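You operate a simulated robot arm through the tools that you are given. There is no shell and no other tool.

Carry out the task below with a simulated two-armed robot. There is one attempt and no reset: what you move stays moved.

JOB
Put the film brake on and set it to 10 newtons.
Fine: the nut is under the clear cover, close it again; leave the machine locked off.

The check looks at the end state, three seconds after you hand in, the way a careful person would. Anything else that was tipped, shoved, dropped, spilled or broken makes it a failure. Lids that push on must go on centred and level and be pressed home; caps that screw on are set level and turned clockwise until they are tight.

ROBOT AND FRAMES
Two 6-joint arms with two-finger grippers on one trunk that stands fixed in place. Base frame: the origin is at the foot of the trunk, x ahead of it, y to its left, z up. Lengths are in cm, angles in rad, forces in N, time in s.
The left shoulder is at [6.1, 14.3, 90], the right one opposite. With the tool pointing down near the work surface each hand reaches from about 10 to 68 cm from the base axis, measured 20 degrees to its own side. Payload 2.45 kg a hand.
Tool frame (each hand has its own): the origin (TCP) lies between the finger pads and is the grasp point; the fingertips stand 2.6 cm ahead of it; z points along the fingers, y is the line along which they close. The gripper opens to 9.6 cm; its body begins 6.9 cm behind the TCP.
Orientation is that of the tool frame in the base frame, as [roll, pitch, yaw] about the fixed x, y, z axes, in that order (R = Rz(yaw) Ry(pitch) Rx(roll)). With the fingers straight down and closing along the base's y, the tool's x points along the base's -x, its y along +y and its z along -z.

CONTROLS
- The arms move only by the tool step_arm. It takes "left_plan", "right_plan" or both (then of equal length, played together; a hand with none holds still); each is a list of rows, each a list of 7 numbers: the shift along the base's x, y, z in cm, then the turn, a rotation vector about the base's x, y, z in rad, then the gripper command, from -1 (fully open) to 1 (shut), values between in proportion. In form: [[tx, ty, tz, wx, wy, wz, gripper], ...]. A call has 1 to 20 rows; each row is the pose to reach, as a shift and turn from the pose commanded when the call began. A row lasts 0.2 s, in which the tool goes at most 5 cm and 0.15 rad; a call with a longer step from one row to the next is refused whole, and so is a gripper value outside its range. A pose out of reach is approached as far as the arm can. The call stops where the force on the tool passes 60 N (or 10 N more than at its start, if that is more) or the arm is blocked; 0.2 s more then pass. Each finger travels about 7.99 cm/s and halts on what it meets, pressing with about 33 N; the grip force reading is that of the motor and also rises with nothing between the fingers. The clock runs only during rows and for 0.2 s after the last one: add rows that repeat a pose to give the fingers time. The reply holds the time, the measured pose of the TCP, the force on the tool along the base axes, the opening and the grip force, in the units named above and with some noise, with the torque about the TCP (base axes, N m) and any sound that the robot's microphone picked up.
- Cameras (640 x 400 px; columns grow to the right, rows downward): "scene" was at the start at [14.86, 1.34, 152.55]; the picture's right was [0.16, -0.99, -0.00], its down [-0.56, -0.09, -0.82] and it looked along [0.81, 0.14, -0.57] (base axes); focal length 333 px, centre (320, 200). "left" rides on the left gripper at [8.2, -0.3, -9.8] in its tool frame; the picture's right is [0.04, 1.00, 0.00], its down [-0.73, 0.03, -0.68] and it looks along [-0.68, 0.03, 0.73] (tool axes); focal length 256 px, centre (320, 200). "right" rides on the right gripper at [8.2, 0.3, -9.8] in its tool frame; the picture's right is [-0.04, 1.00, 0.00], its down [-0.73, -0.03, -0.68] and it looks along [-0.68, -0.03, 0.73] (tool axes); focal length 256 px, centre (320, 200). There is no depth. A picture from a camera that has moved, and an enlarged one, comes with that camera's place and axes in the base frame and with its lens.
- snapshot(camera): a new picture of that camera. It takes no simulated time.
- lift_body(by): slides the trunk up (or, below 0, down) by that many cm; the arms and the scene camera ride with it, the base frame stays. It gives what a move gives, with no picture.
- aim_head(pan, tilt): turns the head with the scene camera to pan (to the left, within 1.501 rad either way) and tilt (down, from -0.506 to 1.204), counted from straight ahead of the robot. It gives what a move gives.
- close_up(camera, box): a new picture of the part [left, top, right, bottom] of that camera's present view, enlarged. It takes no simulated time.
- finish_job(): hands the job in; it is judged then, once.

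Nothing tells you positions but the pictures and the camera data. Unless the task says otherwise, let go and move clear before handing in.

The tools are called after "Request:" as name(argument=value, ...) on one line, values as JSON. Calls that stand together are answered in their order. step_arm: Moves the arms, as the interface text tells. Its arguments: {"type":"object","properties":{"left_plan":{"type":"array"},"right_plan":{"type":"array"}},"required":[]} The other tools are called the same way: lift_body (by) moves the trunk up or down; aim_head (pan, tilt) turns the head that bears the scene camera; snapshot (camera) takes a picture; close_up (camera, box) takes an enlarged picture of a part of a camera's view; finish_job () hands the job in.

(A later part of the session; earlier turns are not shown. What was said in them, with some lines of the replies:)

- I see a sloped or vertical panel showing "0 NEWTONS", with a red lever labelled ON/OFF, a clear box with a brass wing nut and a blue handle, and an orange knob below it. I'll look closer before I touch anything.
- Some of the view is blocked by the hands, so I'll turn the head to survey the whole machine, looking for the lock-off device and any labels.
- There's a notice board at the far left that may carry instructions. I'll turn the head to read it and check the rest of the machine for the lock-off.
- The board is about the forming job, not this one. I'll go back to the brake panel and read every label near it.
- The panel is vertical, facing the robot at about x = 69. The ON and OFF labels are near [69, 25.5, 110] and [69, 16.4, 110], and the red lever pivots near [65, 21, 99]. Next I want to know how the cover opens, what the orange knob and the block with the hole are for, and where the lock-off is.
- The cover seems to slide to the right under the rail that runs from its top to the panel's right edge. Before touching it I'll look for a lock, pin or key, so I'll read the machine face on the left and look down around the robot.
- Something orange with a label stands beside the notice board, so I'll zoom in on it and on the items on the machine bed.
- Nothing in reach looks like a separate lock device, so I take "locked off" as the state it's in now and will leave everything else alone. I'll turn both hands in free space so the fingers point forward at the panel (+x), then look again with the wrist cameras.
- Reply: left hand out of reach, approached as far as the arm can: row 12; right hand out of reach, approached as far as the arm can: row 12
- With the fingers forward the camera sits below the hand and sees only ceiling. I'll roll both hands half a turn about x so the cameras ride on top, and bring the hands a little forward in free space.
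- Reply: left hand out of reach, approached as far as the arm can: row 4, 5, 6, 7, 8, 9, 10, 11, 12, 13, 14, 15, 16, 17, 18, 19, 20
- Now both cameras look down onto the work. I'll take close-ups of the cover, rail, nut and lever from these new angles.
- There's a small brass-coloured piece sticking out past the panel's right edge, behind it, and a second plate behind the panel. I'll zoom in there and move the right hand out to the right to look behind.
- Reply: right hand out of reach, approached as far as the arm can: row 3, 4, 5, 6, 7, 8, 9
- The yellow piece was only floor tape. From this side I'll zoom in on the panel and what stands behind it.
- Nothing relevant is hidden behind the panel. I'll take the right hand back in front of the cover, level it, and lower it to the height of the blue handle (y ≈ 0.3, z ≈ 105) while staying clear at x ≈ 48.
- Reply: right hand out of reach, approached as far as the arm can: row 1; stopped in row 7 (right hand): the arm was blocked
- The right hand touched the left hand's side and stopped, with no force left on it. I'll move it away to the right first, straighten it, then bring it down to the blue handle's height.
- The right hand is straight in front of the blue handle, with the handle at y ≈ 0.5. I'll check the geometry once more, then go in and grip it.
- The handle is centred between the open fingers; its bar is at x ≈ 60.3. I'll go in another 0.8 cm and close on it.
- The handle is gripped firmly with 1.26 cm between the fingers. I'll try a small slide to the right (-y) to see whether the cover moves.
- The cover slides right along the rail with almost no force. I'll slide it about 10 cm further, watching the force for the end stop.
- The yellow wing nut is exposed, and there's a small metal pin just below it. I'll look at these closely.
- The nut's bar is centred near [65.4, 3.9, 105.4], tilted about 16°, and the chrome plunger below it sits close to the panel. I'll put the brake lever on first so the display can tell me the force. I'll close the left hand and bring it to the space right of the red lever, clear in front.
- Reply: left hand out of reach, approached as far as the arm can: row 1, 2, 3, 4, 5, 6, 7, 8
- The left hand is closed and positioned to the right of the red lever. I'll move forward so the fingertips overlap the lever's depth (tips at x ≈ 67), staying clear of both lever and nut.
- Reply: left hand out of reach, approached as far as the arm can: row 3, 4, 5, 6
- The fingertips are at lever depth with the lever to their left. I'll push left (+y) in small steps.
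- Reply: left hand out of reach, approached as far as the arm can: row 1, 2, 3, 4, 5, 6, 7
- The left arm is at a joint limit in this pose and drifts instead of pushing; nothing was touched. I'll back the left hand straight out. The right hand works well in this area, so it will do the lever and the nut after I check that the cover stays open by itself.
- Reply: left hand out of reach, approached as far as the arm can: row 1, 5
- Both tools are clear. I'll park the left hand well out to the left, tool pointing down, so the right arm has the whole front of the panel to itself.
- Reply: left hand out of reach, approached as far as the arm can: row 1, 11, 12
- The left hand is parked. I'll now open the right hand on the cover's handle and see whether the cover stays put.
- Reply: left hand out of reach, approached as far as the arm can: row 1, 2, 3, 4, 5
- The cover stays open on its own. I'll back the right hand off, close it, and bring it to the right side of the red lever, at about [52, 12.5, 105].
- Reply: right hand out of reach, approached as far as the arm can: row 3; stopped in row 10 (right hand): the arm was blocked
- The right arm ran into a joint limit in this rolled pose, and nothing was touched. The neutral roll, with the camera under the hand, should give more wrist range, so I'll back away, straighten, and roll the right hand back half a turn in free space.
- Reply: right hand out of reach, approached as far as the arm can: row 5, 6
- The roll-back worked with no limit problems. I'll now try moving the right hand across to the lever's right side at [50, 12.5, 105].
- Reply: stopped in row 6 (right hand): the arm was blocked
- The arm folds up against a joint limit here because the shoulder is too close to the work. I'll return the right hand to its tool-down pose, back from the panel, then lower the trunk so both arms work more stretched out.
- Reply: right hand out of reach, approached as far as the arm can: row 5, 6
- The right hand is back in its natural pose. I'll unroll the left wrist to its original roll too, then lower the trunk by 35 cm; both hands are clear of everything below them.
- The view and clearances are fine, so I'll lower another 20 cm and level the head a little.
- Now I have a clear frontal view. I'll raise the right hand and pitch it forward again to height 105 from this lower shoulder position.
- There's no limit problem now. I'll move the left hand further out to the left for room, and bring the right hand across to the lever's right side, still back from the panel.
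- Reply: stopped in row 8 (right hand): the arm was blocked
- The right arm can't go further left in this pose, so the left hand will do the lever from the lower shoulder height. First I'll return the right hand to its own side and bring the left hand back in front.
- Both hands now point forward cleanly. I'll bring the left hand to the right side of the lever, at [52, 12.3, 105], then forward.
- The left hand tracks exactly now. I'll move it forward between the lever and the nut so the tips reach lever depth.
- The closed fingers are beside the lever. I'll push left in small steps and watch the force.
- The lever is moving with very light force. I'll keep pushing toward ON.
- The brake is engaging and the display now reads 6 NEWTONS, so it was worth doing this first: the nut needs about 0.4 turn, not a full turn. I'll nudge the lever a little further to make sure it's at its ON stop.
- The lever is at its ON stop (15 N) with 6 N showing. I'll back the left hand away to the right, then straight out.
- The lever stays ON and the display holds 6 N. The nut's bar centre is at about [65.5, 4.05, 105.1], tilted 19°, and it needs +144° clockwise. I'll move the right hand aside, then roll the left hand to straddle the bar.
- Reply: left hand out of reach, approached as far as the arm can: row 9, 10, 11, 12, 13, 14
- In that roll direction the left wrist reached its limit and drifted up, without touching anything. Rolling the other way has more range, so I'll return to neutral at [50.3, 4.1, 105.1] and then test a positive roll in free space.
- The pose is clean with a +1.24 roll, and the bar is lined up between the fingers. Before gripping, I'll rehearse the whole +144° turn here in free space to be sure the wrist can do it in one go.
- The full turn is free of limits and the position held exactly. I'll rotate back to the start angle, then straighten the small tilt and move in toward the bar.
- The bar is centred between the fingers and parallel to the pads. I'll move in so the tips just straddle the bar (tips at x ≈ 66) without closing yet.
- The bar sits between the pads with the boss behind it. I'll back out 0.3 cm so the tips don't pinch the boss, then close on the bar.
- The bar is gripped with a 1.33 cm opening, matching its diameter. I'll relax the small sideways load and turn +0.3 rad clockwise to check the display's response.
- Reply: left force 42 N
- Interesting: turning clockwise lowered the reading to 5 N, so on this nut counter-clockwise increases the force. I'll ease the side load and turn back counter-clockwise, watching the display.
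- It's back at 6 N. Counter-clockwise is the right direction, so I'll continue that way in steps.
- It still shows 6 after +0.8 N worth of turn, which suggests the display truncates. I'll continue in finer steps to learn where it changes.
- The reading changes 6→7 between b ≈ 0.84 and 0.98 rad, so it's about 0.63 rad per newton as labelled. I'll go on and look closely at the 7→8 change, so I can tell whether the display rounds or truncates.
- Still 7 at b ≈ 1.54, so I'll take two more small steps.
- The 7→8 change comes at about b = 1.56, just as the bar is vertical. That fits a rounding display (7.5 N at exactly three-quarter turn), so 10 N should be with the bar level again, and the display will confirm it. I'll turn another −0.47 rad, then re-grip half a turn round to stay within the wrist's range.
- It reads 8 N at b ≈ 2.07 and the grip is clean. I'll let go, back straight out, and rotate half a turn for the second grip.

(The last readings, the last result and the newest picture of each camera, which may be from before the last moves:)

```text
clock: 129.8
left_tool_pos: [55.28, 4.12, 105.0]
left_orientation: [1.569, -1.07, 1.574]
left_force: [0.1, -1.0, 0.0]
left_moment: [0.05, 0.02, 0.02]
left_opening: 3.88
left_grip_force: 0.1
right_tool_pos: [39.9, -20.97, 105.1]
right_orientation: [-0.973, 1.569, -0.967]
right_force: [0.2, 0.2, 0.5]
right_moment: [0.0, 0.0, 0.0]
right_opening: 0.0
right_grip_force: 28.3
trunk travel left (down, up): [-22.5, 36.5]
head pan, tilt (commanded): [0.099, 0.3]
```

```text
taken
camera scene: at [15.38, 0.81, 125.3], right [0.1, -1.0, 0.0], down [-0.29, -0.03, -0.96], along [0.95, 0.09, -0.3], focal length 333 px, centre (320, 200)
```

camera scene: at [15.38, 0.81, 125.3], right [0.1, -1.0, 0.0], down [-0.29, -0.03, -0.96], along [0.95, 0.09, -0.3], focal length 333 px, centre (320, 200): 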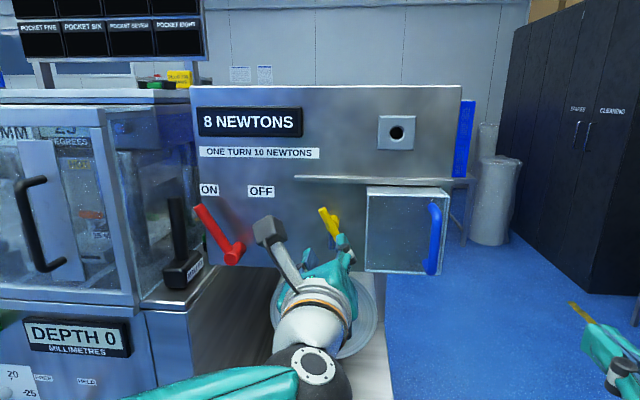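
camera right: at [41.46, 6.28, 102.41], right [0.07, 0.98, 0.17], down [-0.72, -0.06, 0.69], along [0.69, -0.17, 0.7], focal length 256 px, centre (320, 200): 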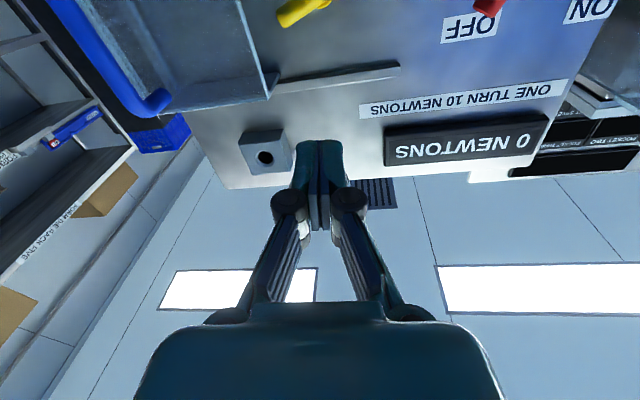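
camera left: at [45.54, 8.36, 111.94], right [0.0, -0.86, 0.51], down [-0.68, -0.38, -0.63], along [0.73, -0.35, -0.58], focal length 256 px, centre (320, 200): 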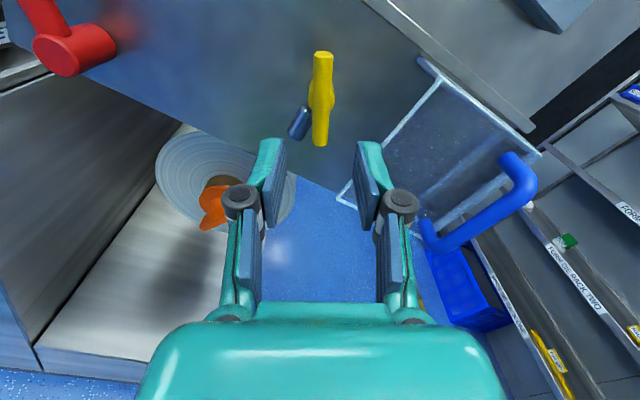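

The bar is lined up again for the second grip, and the display held at 8 N. I'll go in and close.

Request:
step_arm(left_plan=[[3, -0.1, -0.05, 0, 0, 0, 0.2], [6, -0.1, -0.05, 0, 0, 0, 0.2], [7.3, -0.1, -0.05, 0, 0, 0, 0.2], [8.0, -0.1, -0.05, 0, 0, 0, 0.2], [8.0, -0.1, -0.05, 0, 0, 0, 0.2]])

Request:
close_up(camera="left", box=[220, 80, 420, 240])

Request:
step_arm(left_plan=[[0, 0, 0, 0, 0, 0, 0.5], [0, 0, 0, 0, 0, 0, 0.8], [0, 0, 0, 0, 0, 0, 1], [0, 0, 0, 0, 0, 0, 1], [0, 0, 0, 0, 0, 0, 1]])

Request:
close_up(camera="left", box=[220, 80, 420, 240])

Request:
close_up(camera="scene", box=[180, 90, 380, 290])

```text
clock: 131.0
left_tool_pos: [63.19, 4.02, 104.7]
left_orientation: [1.571, -1.07, 1.571]
left_force: [-0.8, 0.3, 0.5]
left_moment: [-0.02, -0.02, 0.02]
left_opening: 3.85
left_grip_force: 0.1
right_tool_pos: [39.86, -21.03, 105.12]
right_orientation: [-2.564, 1.571, -2.559]
right_force: [0.4, -0.9, 0.3]
right_moment: [0.0, 0.0, 0.0]
right_opening: 0.02
right_grip_force: 28.7
trunk travel left (down, up): [-22.5, 36.5]
head pan, tilt (commanded): [0.099, 0.3]
```

```text
2.50 times, centred on (320, 160) of left
camera zoom: at [53.51, 8.31, 111.72], right [0.0, -0.86, 0.52], down [-0.68, -0.38, -0.63], along [0.73, -0.35, -0.58], focal length 640 px, centre (320, 300)
```

zoom: 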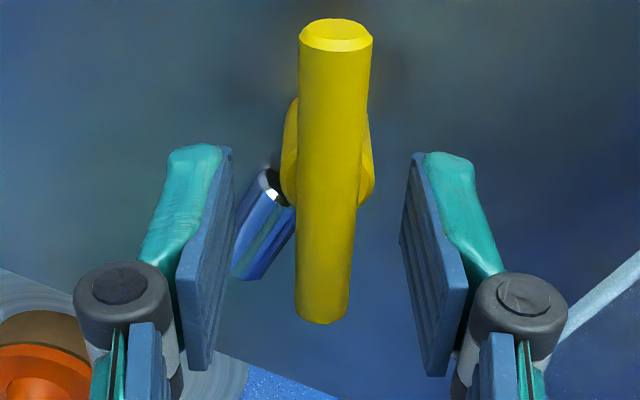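

```text
clock: 132.2
left_tool_pos: [63.16, 3.87, 104.67]
left_orientation: [1.57, -1.068, 1.572]
left_force: [5.6, -7.7, 8.4]
left_moment: [0.03, 0.12, -0.46]
left_opening: 1.34
left_grip_force: 39.7
right_tool_pos: [39.84, -20.94, 104.94]
right_orientation: [-1.416, 1.57, -1.415]
right_force: [0.0, 0.4, 0.2]
right_moment: [-0.02, -0.03, -0.02]
right_opening: 0.0
right_grip_force: 28.3
trunk travel left (down, up): [-22.5, 36.5]
head pan, tilt (commanded): [0.099, 0.3]
```

```text
2.50 times, centred on (320, 160) of left
camera zoom: at [53.48, 8.18, 111.77], right [0.0, -0.86, 0.51], down [-0.68, -0.38, -0.63], along [0.73, -0.35, -0.58], focal length 640 px, centre (320, 300)
```

zoom: 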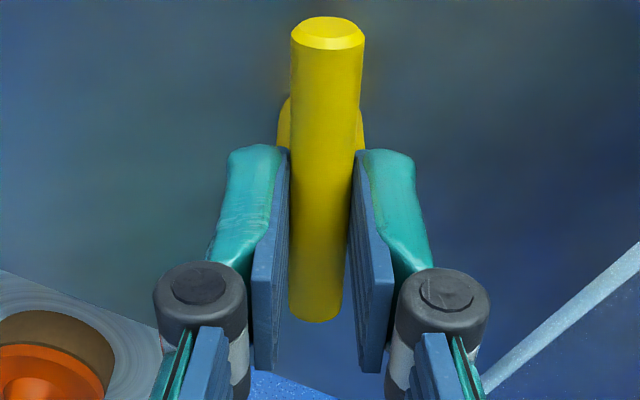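

```text
2.00 times, centred on (280, 190) of scene
camera zoom: at [15.41, 0.71, 125.31], right [0.1, -1.0, 0.0], down [-0.29, -0.03, -0.96], along [0.95, 0.09, -0.3], focal length 666 px, centre (400, 220)
```

zoom: 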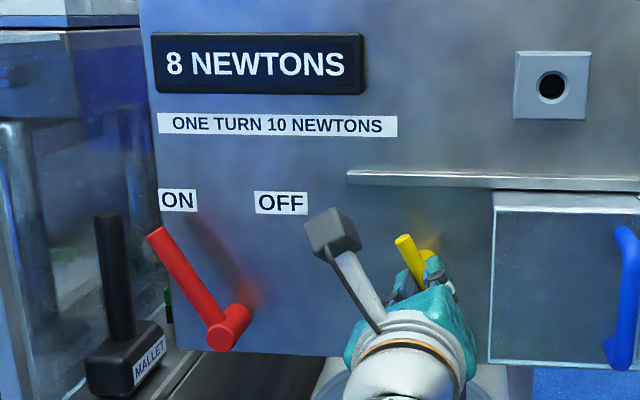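

The second grip is good. I'll turn another −0.7 rad counter-clockwise and read the display.

Request:
step_arm(left_plan=[[0.03, -0.03, 0.03, -0.1, 0, 0, 1], [0.03, -0.03, 0.03, -0.2, 0, 0, 1], [0.03, -0.03, 0.03, -0.3, 0, 0, 1], [0.03, -0.03, 0.03, -0.4, 0, 0, 1], [0.03, -0.03, 0.03, -0.5, 0, 0, 1], [0.03, -0.03, 0.03, -0.6, 0, 0, 1], [0.03, -0.03, 0.03, -0.7, 0, 0, 1], [0.03, -0.03, 0.03, -0.7, 0, 0, 1]])

Request:
close_up(camera="scene", box=[180, 90, 380, 290])

Request:
step_arm(left_plan=[[0, 0, 0, -0.05, 0, 0, 1], [0, 0, 0, -0.05, 0, 0, 1]])

Request:
close_up(camera="scene", box=[180, 90, 380, 290])

```text
clock: 134.0
left_tool_pos: [63.17, 3.81, 104.95]
left_orientation: [1.571, -0.368, 1.571]
left_force: [1.7, -11.5, 5.8]
left_moment: [-0.05, -0.1, -0.51]
left_opening: 1.34
left_grip_force: 40.0
right_tool_pos: [39.79, -21.08, 105.08]
right_orientation: [1.232, 1.569, 1.234]
right_force: [-0.1, 0.3, 0.1]
right_moment: [0.02, -0.01, 0.01]
right_opening: 0.01
right_grip_force: 28.4
trunk travel left (down, up): [-22.5, 36.5]
head pan, tilt (commanded): [0.099, 0.3]
```

```text
2.00 times, centred on (280, 190) of scene
camera zoom: at [15.34, 0.65, 125.31], right [0.1, -1.0, 0.0], down [-0.29, -0.03, -0.96], along [0.95, 0.09, -0.3], focal length 666 px, centre (400, 220)
```

zoom: 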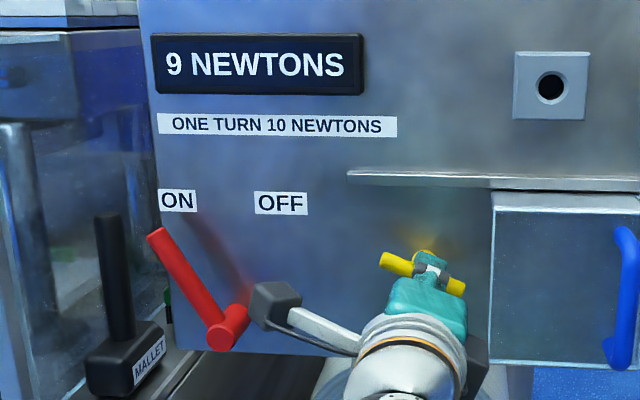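

```text
clock: 134.6
left_tool_pos: [63.23, 3.72, 104.92]
left_orientation: [1.569, -0.32, 1.571]
left_force: [0.5, -10.8, 6.8]
left_moment: [0.05, 0.16, -1.12]
left_opening: 1.38
left_grip_force: 40.3
right_tool_pos: [39.8, -21.08, 105.07]
right_orientation: [1.094, 1.569, 1.099]
right_force: [-0.4, 0.0, -0.5]
right_moment: [0.02, 0.02, 0.02]
right_opening: 0.0
right_grip_force: 28.8
trunk travel left (down, up): [-22.5, 36.5]
head pan, tilt (commanded): [0.099, 0.3]
```

```text
2.00 times, centred on (280, 190) of scene
camera zoom: at [15.32, 0.66, 125.31], right [0.1, -1.0, 0.0], down [-0.29, -0.03, -0.96], along [0.95, 0.09, -0.3], focal length 666 px, centre (400, 220)
```

zoom: 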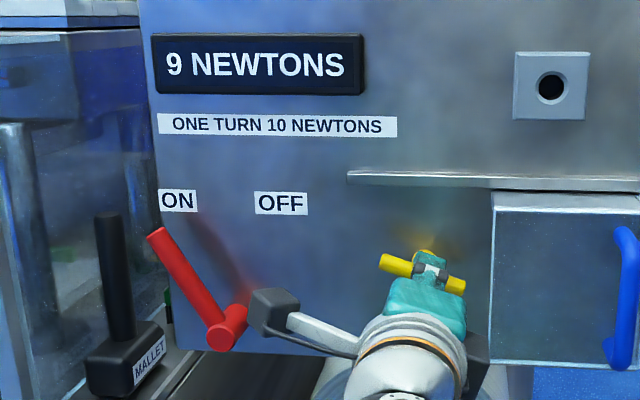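

Still 9 at b ≈ 2.82, exactly as predicted for 9.49 N with a rounding display. So 10.0 N is the bar exactly level, and I'll turn the remaining 0.32 rad.

Request:
step_arm(left_plan=[[0, -0.04, 0.03, -0.05, 0, 0, 1], [0, -0.07, 0.05, -0.1, 0, 0, 1], [0, -0.07, 0.05, -0.1, 0, 0, 1]])

Request:
close_up(camera="scene", box=[180, 90, 380, 290])

Request:
step_arm(left_plan=[[0, 0, 0, -0.1, 0, 0, 1], [0, 0, 0, -0.2, 0, 0, 1], [0, 0, 0, -0.22, 0, 0, 1], [0, 0, 0, -0.22, 0, 0, 1]])

Request:
close_up(camera="scene", box=[180, 90, 380, 290])

```text
clock: 135.4
left_tool_pos: [63.33, 3.77, 104.85]
left_orientation: [1.572, -0.218, 1.57]
left_force: [-0.3, -8.8, 4.4]
left_moment: [0.0, 0.14, -1.15]
left_opening: 1.36
left_grip_force: 39.9
right_tool_pos: [39.79, -21.13, 105.1]
right_orientation: [1.297, 1.568, 1.299]
right_force: [0.0, 0.6, 0.1]
right_moment: [0.02, 0.0, 0.0]
right_opening: 0.0
right_grip_force: 28.3
trunk travel left (down, up): [-22.5, 36.5]
head pan, tilt (commanded): [0.099, 0.3]
```

```text
2.00 times, centred on (280, 190) of scene
camera zoom: at [15.36, 0.69, 125.31], right [0.1, -1.0, 0.0], down [-0.29, -0.03, -0.96], along [0.95, 0.09, -0.3], focal length 666 px, centre (400, 220)
```

zoom: 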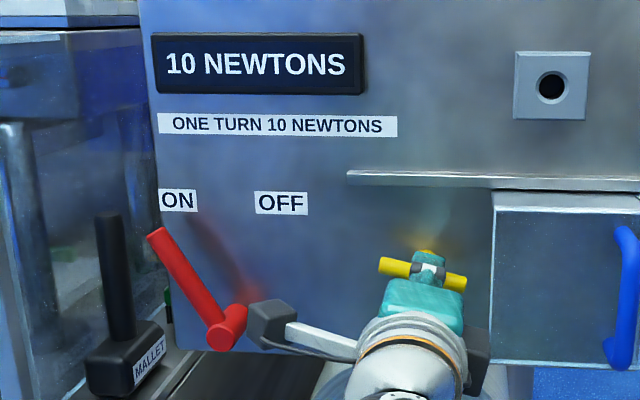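

```text
clock: 136.4
left_tool_pos: [63.2, 3.63, 104.98]
left_orientation: [1.569, -0.003, 1.571]
left_force: [5.8, -12.2, 8.9]
left_moment: [0.02, -0.23, -0.28]
left_opening: 1.35
left_grip_force: 40.2
right_tool_pos: [39.88, -21.11, 105.02]
right_orientation: [1.576, 1.57, 1.578]
right_force: [0.7, 0.2, -0.1]
right_moment: [0.03, -0.01, 0.02]
right_opening: 0.0
right_grip_force: 28.9
trunk travel left (down, up): [-22.5, 36.5]
head pan, tilt (commanded): [0.099, 0.3]
```

```text
2.00 times, centred on (280, 190) of scene
camera zoom: at [15.39, 0.64, 125.31], right [0.1, -1.0, 0.0], down [-0.29, -0.03, -0.96], along [0.95, 0.09, -0.3], focal length 666 px, centre (400, 220)
```

zoom: 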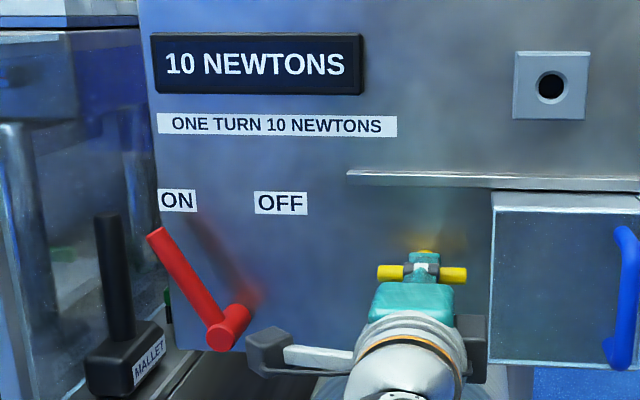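

It reads 10 NEWTONS with the bar exactly level. I'll relax the small load, let go of the nut, and back straight out.

Request:
step_arm(left_plan=[[0.03, -0.08, 0.06, 0, 0, 0, 1], [0.03, -0.08, 0.06, 0, 0, 0, 0.7], [0.03, -0.08, 0.06, 0, 0, 0, 0.2], [0.03, -0.08, 0.06, 0, 0, 0, 0.2], [-2, -0.08, 0.06, 0, 0, 0, 0.2], [-5, 0, 0.06, 0, 0, 0, 0.2], [-9, 0, 0.06, 0, 0, 0, 0.2], [-13, 0, 0, 0, 0, 0, 0.2], [-13, 0, 0, 0, 0, 0, 0.2]])

Request:
close_up(camera="scene", box=[180, 90, 380, 290])

Request:
snapshot(camera="left")

```text
clock: 138.4
left_tool_pos: [50.08, 3.94, 104.95]
left_orientation: [1.573, 0.003, 1.57]
left_force: [-0.1, 0.3, -0.1]
left_moment: [-0.01, -0.02, -0.03]
left_opening: 3.85
left_grip_force: 0.0
right_tool_pos: [39.91, -20.87, 104.97]
right_orientation: [-0.734, 1.569, -0.73]
right_force: [-0.3, 0.6, 0.3]
right_moment: [0.02, 0.01, -0.02]
right_opening: 0.0
right_grip_force: 28.1
trunk travel left (down, up): [-22.5, 36.5]
head pan, tilt (commanded): [0.099, 0.3]
```

```text
2.00 times, centred on (280, 190) of scene
camera zoom: at [15.37, 0.82, 125.3], right [0.1, -1.0, 0.0], down [-0.29, -0.03, -0.96], along [0.95, 0.09, -0.3], focal length 666 px, centre (400, 220)
```

zoom: 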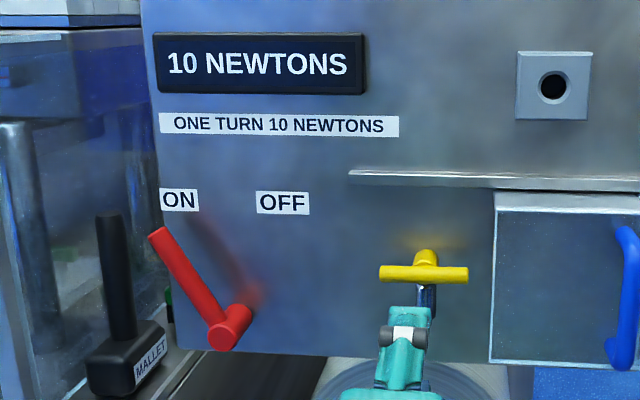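

```text
taken
camera left: at [40.45, 12.23, 104.65], right [0.0, 0.04, 1.0], down [-0.68, -0.73, 0.03], along [0.74, -0.68, 0.03], focal length 256 px, centre (320, 200)
```

left: 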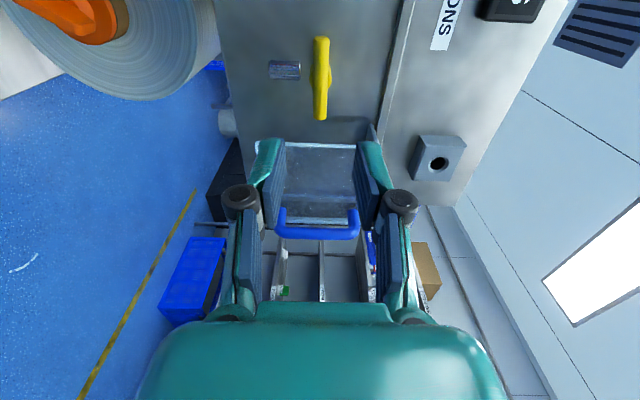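

The setting holds at 10 N with the hand off. I'll move the left hand away to the left side with its roll back to neutral, and bring the right hand in front of the cover handle at y ≈ -11.

Request:
step_arm(left_plan=[[-1, 1, 0, -0.14, 0, 0, 0.2], [-2, 3, 0, -0.28, 0, 0, 0.2], [-3, 5, 0, -0.42, 0, 0, 0.2], [-4, 7, 0, -0.56, 0, 0, 0.2], [-5, 9, 0, -0.7, 0, 0, 0.2], [-6, 11, 0, -0.84, 0, 0, 0.2], [-6, 13, 0, -0.98, 0, 0, 0.2], [-6, 15, 0, -1.12, 0, 0, 0.2], [-6, 17, 0, -1.26, 0, 0, 0.2], [-6, 19, 0, -1.4, 0, 0, 0.2], [-6, 19, 0, -1.5, 0, 0, 0.2], [-6, 19, 0, -1.57, 0, 0, 0.2]], right_plan=[[0, 0, 0, 0, 0, 0, 1], [0, 0, 0, 0, 0, 0, 1], [0, 0, 0, 0, 0, 0, 1], [0, 0, 0, 0, 0, 0, 1], [0, 0, 0, 0, 0, 0, 0.5], [2, 2, 0, 0, 0, 0, 0], [4, 4, 0.1, 0, 0, 0, -0.5], [6, 6, 0.2, 0, 0, 0, -1], [8, 8, 0.3, 0, 0, 0, -1], [10, 9.9, 0.4, 0, 0, 0, -1], [12, 9.9, 0.4, 0, 0, 0, -1], [12, 9.9, 0.4, 0, 0, 0, -1]])

Request:
snapshot(camera="right")

Request:
snapshot(camera="scene")

```text
clock: 141.0
left_tool_pos: [44.23, 22.88, 104.9]
left_orientation: [-2.268, 1.569, -2.268]
left_force: [-0.1, 0.6, 0.7]
left_moment: [0.02, -0.02, -0.03]
left_opening: 3.84
left_grip_force: 0.1
right_tool_pos: [51.86, -11.1, 105.47]
right_orientation: [3.116, 1.571, 3.121]
right_force: [-0.5, -0.2, 0.9]
right_moment: [0.0, 0.0, 0.0]
right_opening: 9.61
right_grip_force: 0.0
trunk travel left (down, up): [-22.5, 36.5]
head pan, tilt (commanded): [0.099, 0.3]
```

```text
taken
camera right: at [42.04, -10.8, 97.35], right [0.0, 1.0, 0.04], down [-0.68, -0.03, 0.73], along [0.73, -0.02, 0.68], focal length 256 px, centre (320, 200)
```

right: 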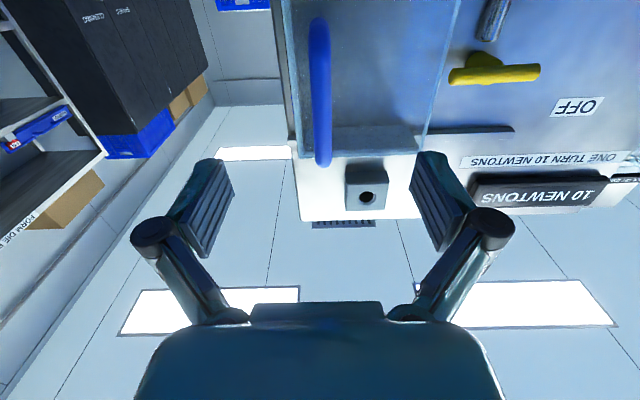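

```text
taken
camera scene: at [15.39, 0.8, 125.3], right [0.1, -1.0, 0.0], down [-0.29, -0.03, -0.96], along [0.95, 0.09, -0.3], focal length 333 px, centre (320, 200)
```

scene: 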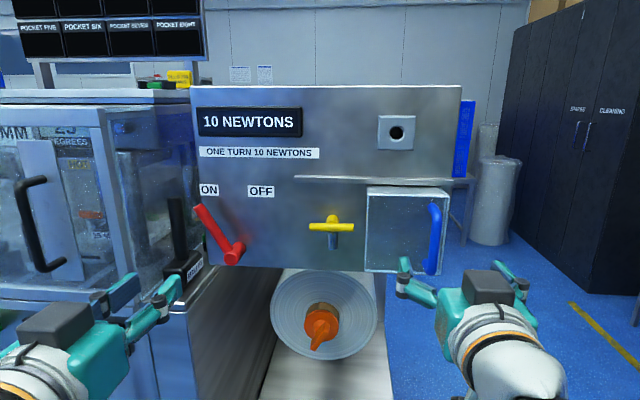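

The right hand is lined up with the handle and the left hand is out of the way. I'll move in 7.5 cm and grip the handle.

Request:
step_arm(right_plan=[[3, 0, 0, 0, 0, 0, -1], [5.5, 0, 0, 0, 0, 0, -1], [7, 0, 0, 0, 0, 0, -1], [7.4, 0, 0, 0, 0, 0, -1], [7.4, 0, 0, 0, 0, 0, 0.3], [7.4, 0, 0, 0, 0, 0, 1], [7.4, 0, 0, 0, 0, 0, 1], [7.4, 0, 0, 0, 0, 0, 1], [7.4, 0, 0, 0, 0, 0, 1]])

Request:
snapshot(camera="right")

```text
clock: 143.0
left_tool_pos: [44.47, 22.95, 104.98]
left_orientation: [-3.078, 1.569, -3.078]
left_force: [0.1, -0.9, -1.3]
left_moment: [0.0, 0.0, -0.01]
left_opening: 3.86
left_grip_force: 0.0
right_tool_pos: [59.22, -10.96, 105.44]
right_orientation: [1.699, 1.57, 1.704]
right_force: [0.8, 0.6, 0.8]
right_moment: [0.03, 0.0, 0.0]
right_opening: 1.23
right_grip_force: 39.3
trunk travel left (down, up): [-22.5, 36.5]
head pan, tilt (commanded): [0.099, 0.3]
```

```text
taken
camera right: at [49.41, -10.74, 97.31], right [0.0, 1.0, 0.04], down [-0.68, -0.03, 0.73], along [0.73, -0.02, 0.68], focal length 256 px, centre (320, 200)
```

right: 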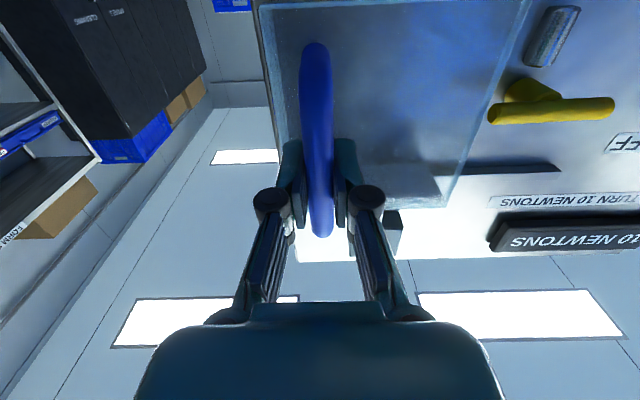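

The handle is gripped. I'll slide the cover back left to its original position (handle at y ≈ 0.4), watching the force.

Request:
step_arm(right_plan=[[0, 0.6, 0, 0, 0, 0, 1], [0, 1.2, 0, 0, 0, 0, 1], [0, 1.9, 0, 0, 0, 0, 1], [0, 2.6, 0, 0, 0, 0, 1], [0, 3.3, 0, 0, 0, 0, 1], [0, 4.0, 0, 0, 0, 0, 1], [0, 4.7, 0, 0, 0, 0, 1], [0, 5.4, 0, 0, 0, 0, 1], [0, 6.1, 0, 0, 0, 0, 1], [0, 6.8, 0, 0, 0, 0, 1], [0, 7.5, 0, 0, 0, 0, 1], [0, 8.2, 0, 0, 0, 0, 1], [0, 8.9, 0, 0, 0, 0, 1], [0, 9.6, 0, 0, 0, 0, 1], [0, 10.2, 0, 0, 0, 0, 1], [0, 10.7, 0, 0, 0, 0, 1], [0, 10.7, 0, 0, 0, 0, 1]])

Request:
snapshot(camera="right")

Request:
snapshot(camera="scene")

```text
clock: 146.6
left_tool_pos: [44.43, 22.71, 105.0]
left_orientation: [3.099, 1.569, 3.096]
left_force: [-0.3, -0.7, -0.3]
left_moment: [-0.01, 0.0, -0.05]
left_opening: 3.86
left_grip_force: 0.0
right_tool_pos: [59.29, -0.27, 105.43]
right_orientation: [-0.503, 1.569, -0.5]
right_force: [6.4, -1.7, 5.1]
right_moment: [0.04, -0.22, -0.06]
right_opening: 1.26
right_grip_force: 39.1
trunk travel left (down, up): [-22.5, 36.5]
head pan, tilt (commanded): [0.099, 0.3]
```

```text
taken
camera right: at [49.41, -0.02, 97.3], right [0.0, 1.0, 0.04], down [-0.68, -0.03, 0.73], along [0.73, -0.02, 0.68], focal length 256 px, centre (320, 200)
```

right: 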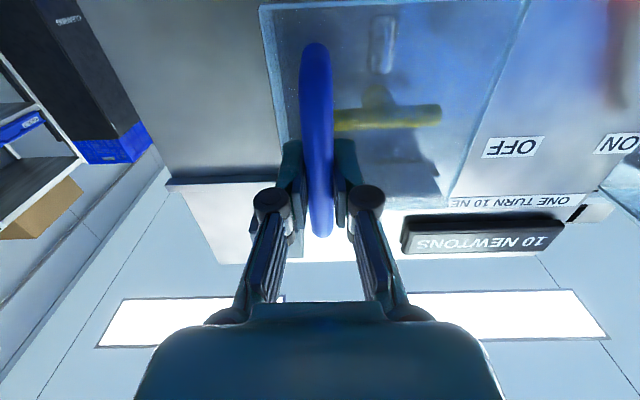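

```text
taken
camera scene: at [15.41, 0.79, 125.3], right [0.1, -1.0, 0.0], down [-0.29, -0.03, -0.96], along [0.95, 0.09, -0.3], focal length 333 px, centre (320, 200)
```

scene: 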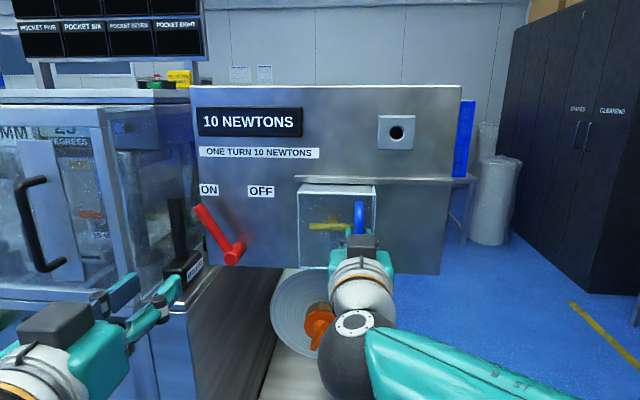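

Nearly closed. I'll do the last 0.6–0.8 cm gently, looking for the closed stop.

Request:
step_arm(right_plan=[[0, 0.2, 0, 0, 0, 0, 1], [0, 0.4, 0, 0, 0, 0, 1], [0, 0.6, 0, 0, 0, 0, 1], [0, 0.7, 0, 0, 0, 0, 1], [0, 0.7, 0, 0, 0, 0, 1]])

Request:
close_up(camera="scene", box=[260, 160, 420, 290])

```text
clock: 147.8
left_tool_pos: [44.4, 22.8, 105.0]
left_orientation: [3.023, 1.571, 3.022]
left_force: [-0.2, 0.2, 0.5]
left_moment: [0.02, -0.03, 0.0]
left_opening: 3.85
left_grip_force: 0.0
right_tool_pos: [59.26, 0.46, 105.53]
right_orientation: [0.397, 1.571, 0.398]
right_force: [-4.4, -1.8, -0.8]
right_moment: [0.03, 0.0, -0.01]
right_opening: 1.28
right_grip_force: 39.3
trunk travel left (down, up): [-22.5, 36.5]
head pan, tilt (commanded): [0.099, 0.3]
```

```text
3.08 times, centred on (340, 225) of scene
camera zoom: at [15.33, 0.78, 125.31], right [0.1, -1.0, 0.0], down [-0.29, -0.03, -0.96], along [0.95, 0.09, -0.3], focal length 1024 px, centre (258, 123)
```

zoom: 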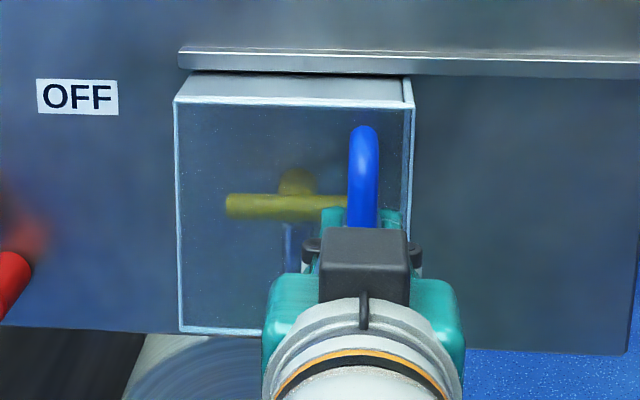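

The cover is at its original position. I'll nudge 0.3 cm more to feel for the closed stop.

Request:
step_arm(right_plan=[[0, 0.1, 0, 0, 0, 0, 1], [0, 0.2, 0, 0, 0, 0, 1], [0, 0.3, 0, 0, 0, 0, 1], [0, 0.3, 0, 0, 0, 0, 1]])

Request:
close_up(camera="scene", box=[260, 160, 420, 290])

```text
clock: 148.8
left_tool_pos: [44.35, 22.76, 105.14]
left_orientation: [2.313, 1.569, 2.314]
left_force: [-0.3, 0.1, -0.5]
left_moment: [-0.01, -0.01, 0.0]
left_opening: 3.85
left_grip_force: 0.0
right_tool_pos: [59.32, 0.7, 105.4]
right_orientation: [1.146, 1.569, 1.147]
right_force: [-5.7, -11.3, -1.7]
right_moment: [-0.06, 0.0, -0.1]
right_opening: 1.25
right_grip_force: 39.5
trunk travel left (down, up): [-22.5, 36.5]
head pan, tilt (commanded): [0.099, 0.3]
```

```text
3.08 times, centred on (340, 225) of scene
camera zoom: at [15.32, 0.66, 125.31], right [0.1, -1.0, 0.0], down [-0.29, -0.03, -0.96], along [0.95, 0.09, -0.3], focal length 1024 px, centre (258, 123)
```

zoom: 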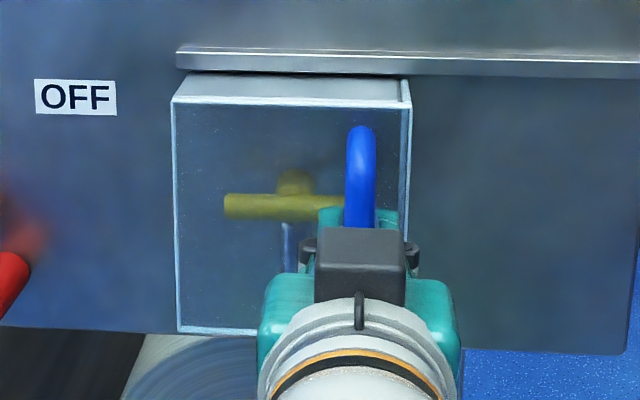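

The resistance of 11 N shows the cover is fully home. I'll open the right hand and back straight off the handle.

Request:
step_arm(right_plan=[[0, -0.05, 0, 0, 0, 0, 0.8], [0, -0.05, 0, 0, 0, 0, 0.2], [0, -0.05, 0, 0, 0, 0, 0.0], [-2, -0.05, 0, 0, 0, 0, 0.0], [-5, -0.05, 0, 0, 0, 0, 0.0], [-9, -0.05, 0, 0, 0, 0, 0.0], [-11, -2, 0, 0, 0, 0, 0.0], [-13, -6, 0, 0, 0, 0, 0.0], [-15, -10, 0, 0, 0, 0, 0.0], [-17, -14, 0, 0, 0, 0, 0.0], [-17, -18, 0, 0, 0, 0, 0.0]])

Request:
snapshot(camera="scene")

Request:
close_up(camera="scene", box=[180, 90, 400, 290])

Request:
close_up(camera="scene", box=[280, 170, 400, 280])

```text
clock: 151.2
left_tool_pos: [44.28, 22.79, 104.97]
left_orientation: [-3.121, 1.57, -3.122]
left_force: [1.0, -0.5, -0.2]
left_moment: [0.02, -0.01, 0.0]
left_opening: 3.83
left_grip_force: 0.0
right_tool_pos: [42.23, -17.33, 105.29]
right_orientation: [-1.039, 1.57, -1.036]
right_force: [0.6, -0.8, 0.0]
right_moment: [0.03, 0.01, -0.03]
right_opening: 4.8
right_grip_force: 0.0
trunk travel left (down, up): [-22.5, 36.5]
head pan, tilt (commanded): [0.099, 0.3]
```

```text
taken
camera scene: at [15.35, 0.8, 125.31], right [0.1, -1.0, 0.0], down [-0.29, -0.03, -0.96], along [0.95, 0.09, -0.3], focal length 333 px, centre (320, 200)
```

scene: 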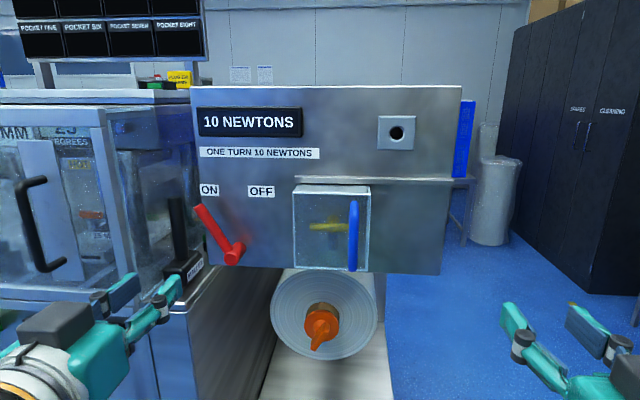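

```text
2.00 times, centred on (290, 190) of scene
camera zoom: at [15.35, 0.8, 125.31], right [0.1, -1.0, 0.0], down [-0.29, -0.03, -0.96], along [0.95, 0.09, -0.3], focal length 666 px, centre (380, 220)
```

zoom: 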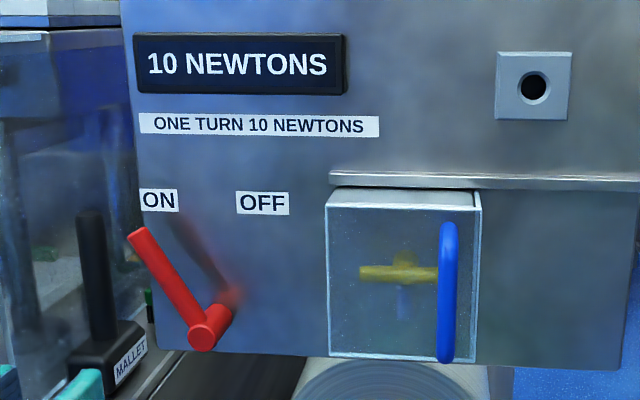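

```text
3.64 times, centred on (340, 225) of scene
camera zoom: at [15.35, 0.8, 125.31], right [0.1, -1.0, 0.0], down [-0.29, -0.03, -0.96], along [0.95, 0.09, -0.3], focal length 1211 px, centre (247, 109)
```

zoom: 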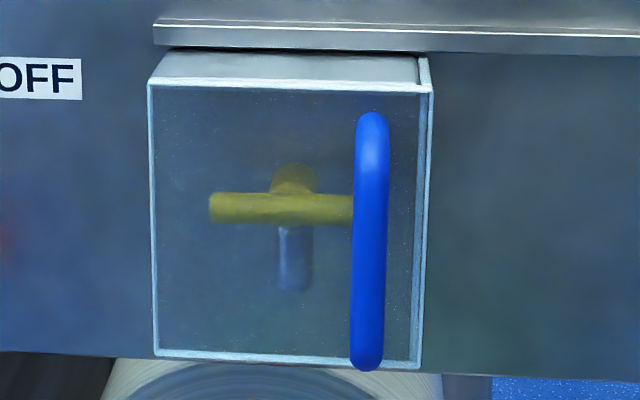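

The cover is closed, the lever is ON, and the display reads 10 NEWTONS. Before handing in, I'll look again for the machine's lock-off to be sure it's untouched and still locked.

Request:
aim_head(pan=1.0, tilt=0.15)

Request:
snapshot(camera="scene")

Request:
close_up(camera="scene", box=[120, 100, 280, 260])

Request:
aim_head(pan=0.5, tilt=0.5)

Request:
snapshot(camera="scene")

Request:
aim_head(pan=0.0, tilt=0.7)

Request:
snapshot(camera="scene")

```text
clock: 152.4
left_tool_pos: [44.36, 22.88, 104.93]
left_orientation: [-3.091, 1.569, -3.092]
left_force: [-0.1, -1.0, 0.0]
left_moment: [0.05, -0.03, -0.02]
left_opening: 3.84
left_grip_force: 0.1
right_tool_pos: [42.34, -17.3, 105.21]
right_orientation: [2.568, 1.57, 2.57]
right_force: [0.2, 0.6, -0.4]
right_moment: [-0.04, 0.0, 0.02]
right_opening: 4.79
right_grip_force: 0.0
trunk travel left (down, up): [-22.5, 36.5]
head pan, tilt (commanded): [1.0, 0.15]
```

```text
taken
camera scene: at [11.1, 7.68, 126.7], right [0.84, -0.54, 0.0], down [-0.08, -0.13, -0.99], along [0.54, 0.83, -0.15], focal length 333 px, centre (320, 200)
```

scene: 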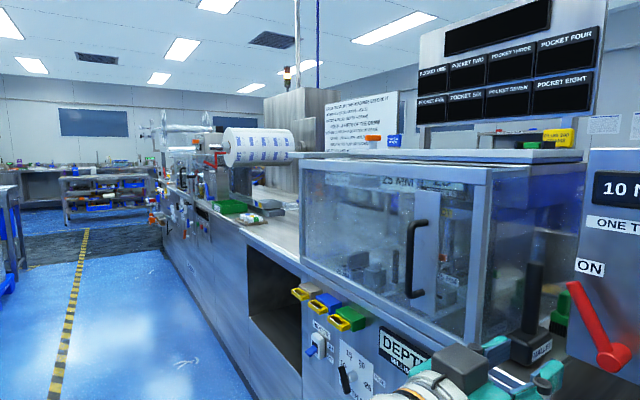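

```text
2.50 times, centred on (200, 180) of scene
camera zoom: at [11.1, 7.68, 126.7], right [0.84, -0.54, 0.0], down [-0.08, -0.13, -0.99], along [0.54, 0.83, -0.15], focal length 832 px, centre (620, 250)
```

zoom: 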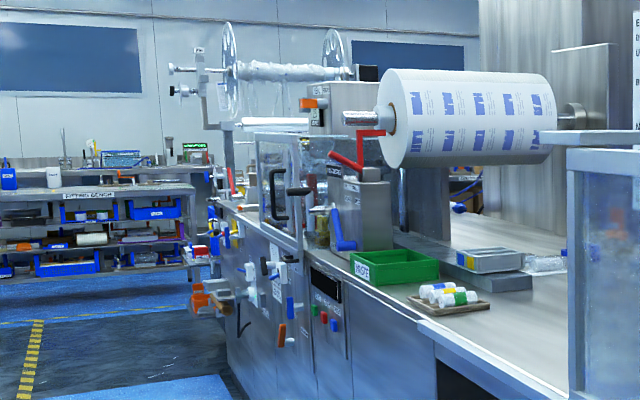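

```text
clock: 153.3
left_tool_pos: [44.34, 22.82, 105.06]
left_orientation: [-3.099, 1.57, -3.099]
left_force: [0.2, 0.0, 0.2]
left_moment: [0.01, 0.02, -0.01]
left_opening: 3.82
left_grip_force: 0.0
right_tool_pos: [42.35, -17.3, 105.25]
right_orientation: [-0.478, 1.57, -0.474]
right_force: [0.3, -0.5, -0.2]
right_moment: [0.01, -0.03, 0.03]
right_opening: 4.79
right_grip_force: 0.1
trunk travel left (down, up): [-22.5, 36.5]
head pan, tilt (commanded): [0.499, 0.499]
```

```text
taken
camera scene: at [14.07, 4.24, 123.47], right [0.48, -0.88, 0.0], down [-0.42, -0.23, -0.88], along [0.77, 0.42, -0.48], focal length 333 px, centre (320, 200)
```

scene: 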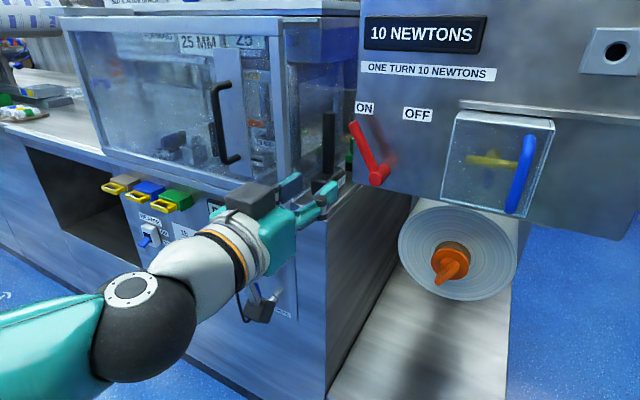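

```text
clock: 154.2
left_tool_pos: [44.41, 22.83, 104.99]
left_orientation: [-3.106, 1.569, -3.107]
left_force: [0.0, -0.2, -0.6]
left_moment: [0.02, -0.02, 0.01]
left_opening: 3.86
left_grip_force: 0.0
right_tool_pos: [42.31, -17.28, 105.26]
right_orientation: [-0.29, 1.57, -0.285]
right_force: [-0.8, 0.2, 1.3]
right_moment: [0.03, 0.01, -0.05]
right_opening: 4.78
right_grip_force: 0.0
trunk travel left (down, up): [-22.5, 36.5]
head pan, tilt (commanded): [0.0, 0.7]
```

```text
taken
camera scene: at [14.57, -0.11, 121.7], right [0.0, -1.0, 0.0], down [-0.64, 0.0, -0.77], along [0.77, 0.0, -0.64], focal length 333 px, centre (320, 200)
```

scene: 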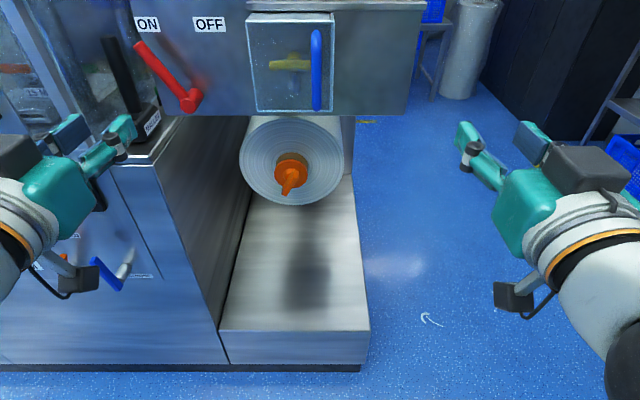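

Nothing was disturbed: the hole block on the panel is still empty as found. For completeness I'll look at the rack on the right and the labels there for any lock-off plug or key.

Request:
aim_head(pan=-0.9, tilt=0.1)

Request:
snapshot(camera="scene")

Request:
close_up(camera="scene", box=[220, 60, 420, 180])

Request:
close_up(camera="scene", box=[220, 160, 460, 300])

```text
clock: 155.4
left_tool_pos: [44.45, 22.81, 105.03]
left_orientation: [-3.082, 1.569, -3.083]
left_force: [0.0, -0.1, -0.1]
left_moment: [-0.02, 0.01, -0.02]
left_opening: 3.81
left_grip_force: 0.0
right_tool_pos: [42.31, -17.35, 105.27]
right_orientation: [2.86, 1.571, 2.866]
right_force: [0.0, 0.5, -0.6]
right_moment: [0.03, -0.01, 0.02]
right_opening: 4.77
right_grip_force: 0.0
trunk travel left (down, up): [-22.5, 36.5]
head pan, tilt (commanded): [-0.901, 0.099]
```

```text
taken
camera scene: at [11.8, -7.33, 127.17], right [-0.78, -0.62, 0.0], down [-0.06, 0.08, -0.99], along [0.62, -0.78, -0.1], focal length 333 px, centre (320, 200)
```

scene: 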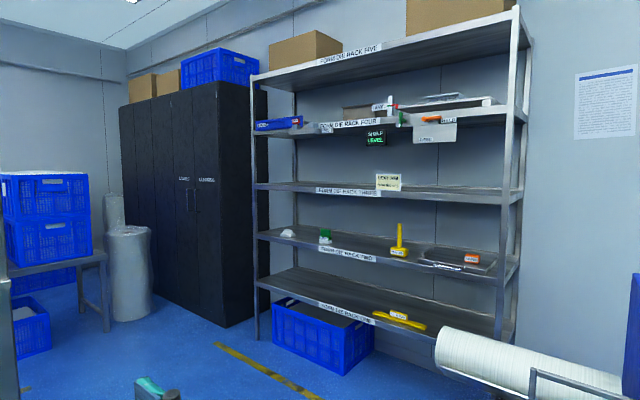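

```text
3.20 times, centred on (320, 120) of scene
camera zoom: at [11.8, -7.33, 127.17], right [-0.78, -0.62, 0.0], down [-0.06, 0.08, -0.99], along [0.62, -0.78, -0.1], focal length 1065 px, centre (320, 456)
```

zoom: 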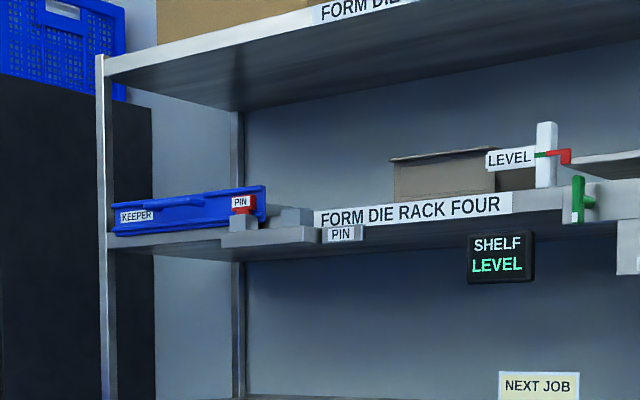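

```text
2.67 times, centred on (340, 230) of scene
camera zoom: at [11.8, -7.33, 127.17], right [-0.78, -0.62, 0.0], down [-0.06, 0.08, -0.99], along [0.62, -0.78, -0.1], focal length 888 px, centre (267, 120)
```

zoom: 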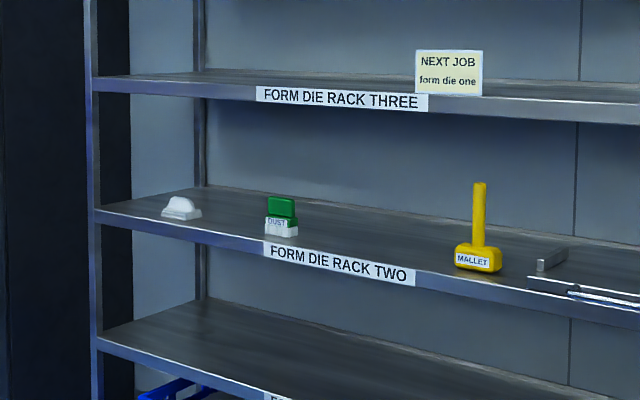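

The rack holds only unrelated items, and nothing in reach has changed the machine's lock-off. I'll take one last look at the panel before handing in.

Request:
aim_head(pan=0.1, tilt=0.3)

Request:
snapshot(camera="scene")

```text
clock: 156.7
left_tool_pos: [44.47, 22.85, 104.93]
left_orientation: [-3.099, 1.57, -3.102]
left_force: [-0.1, -0.6, -0.2]
left_moment: [0.01, -0.01, 0.03]
left_opening: 3.84
left_grip_force: 0.0
right_tool_pos: [42.22, -17.29, 105.33]
right_orientation: [2.885, 1.57, 2.887]
right_force: [0.2, 0.0, -0.5]
right_moment: [-0.01, -0.03, -0.03]
right_opening: 4.79
right_grip_force: 0.2
trunk travel left (down, up): [-22.5, 36.5]
head pan, tilt (commanded): [0.099, 0.3]
```

```text
taken
camera scene: at [15.37, 0.8, 125.31], right [0.1, -1.0, 0.0], down [-0.29, -0.03, -0.96], along [0.95, 0.09, -0.3], focal length 333 px, centre (320, 200)
```

scene: 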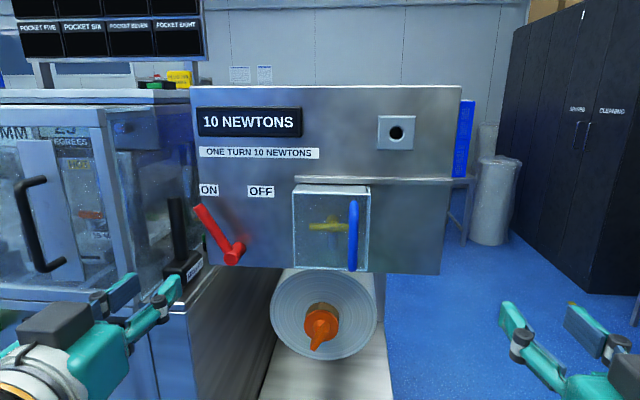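

The lever is ON, the display reads 10 NEWTONS, and the clear cover is closed over the nut. Both hands are clear and nothing else has moved, so I'm handing in.

Request:
finish_job()

```text
The job is handed in.
```

The film brake is on and set: the display reads 10 NEWTONS, and the clear cover is pushed fully closed over the nut. I've handed the job in; no result has come back yet.

- **Brake:** the red lever is at its ON stop. With the brake on, the display read 6 N, so the nut needed less than half a turn, not a full one.
- **Nut:** on this nut, counter-clockwise raises the force. The first small turn, clockwise, dropped the reading to 5 N, so I reversed. It now sits with its bar level. From where the readings changed, the display appears to round to whole newtons, so the true setting should be very close to 10 N.
- **Lock-off:** I found no lock, key or isolator within reach, so I took the machine to be locked off already and left it as it was. The empty hole block on the panel and all the other machine controls are untouched.

Both hands are clear of the panel, and I didn't see anything else moved or knocked over.
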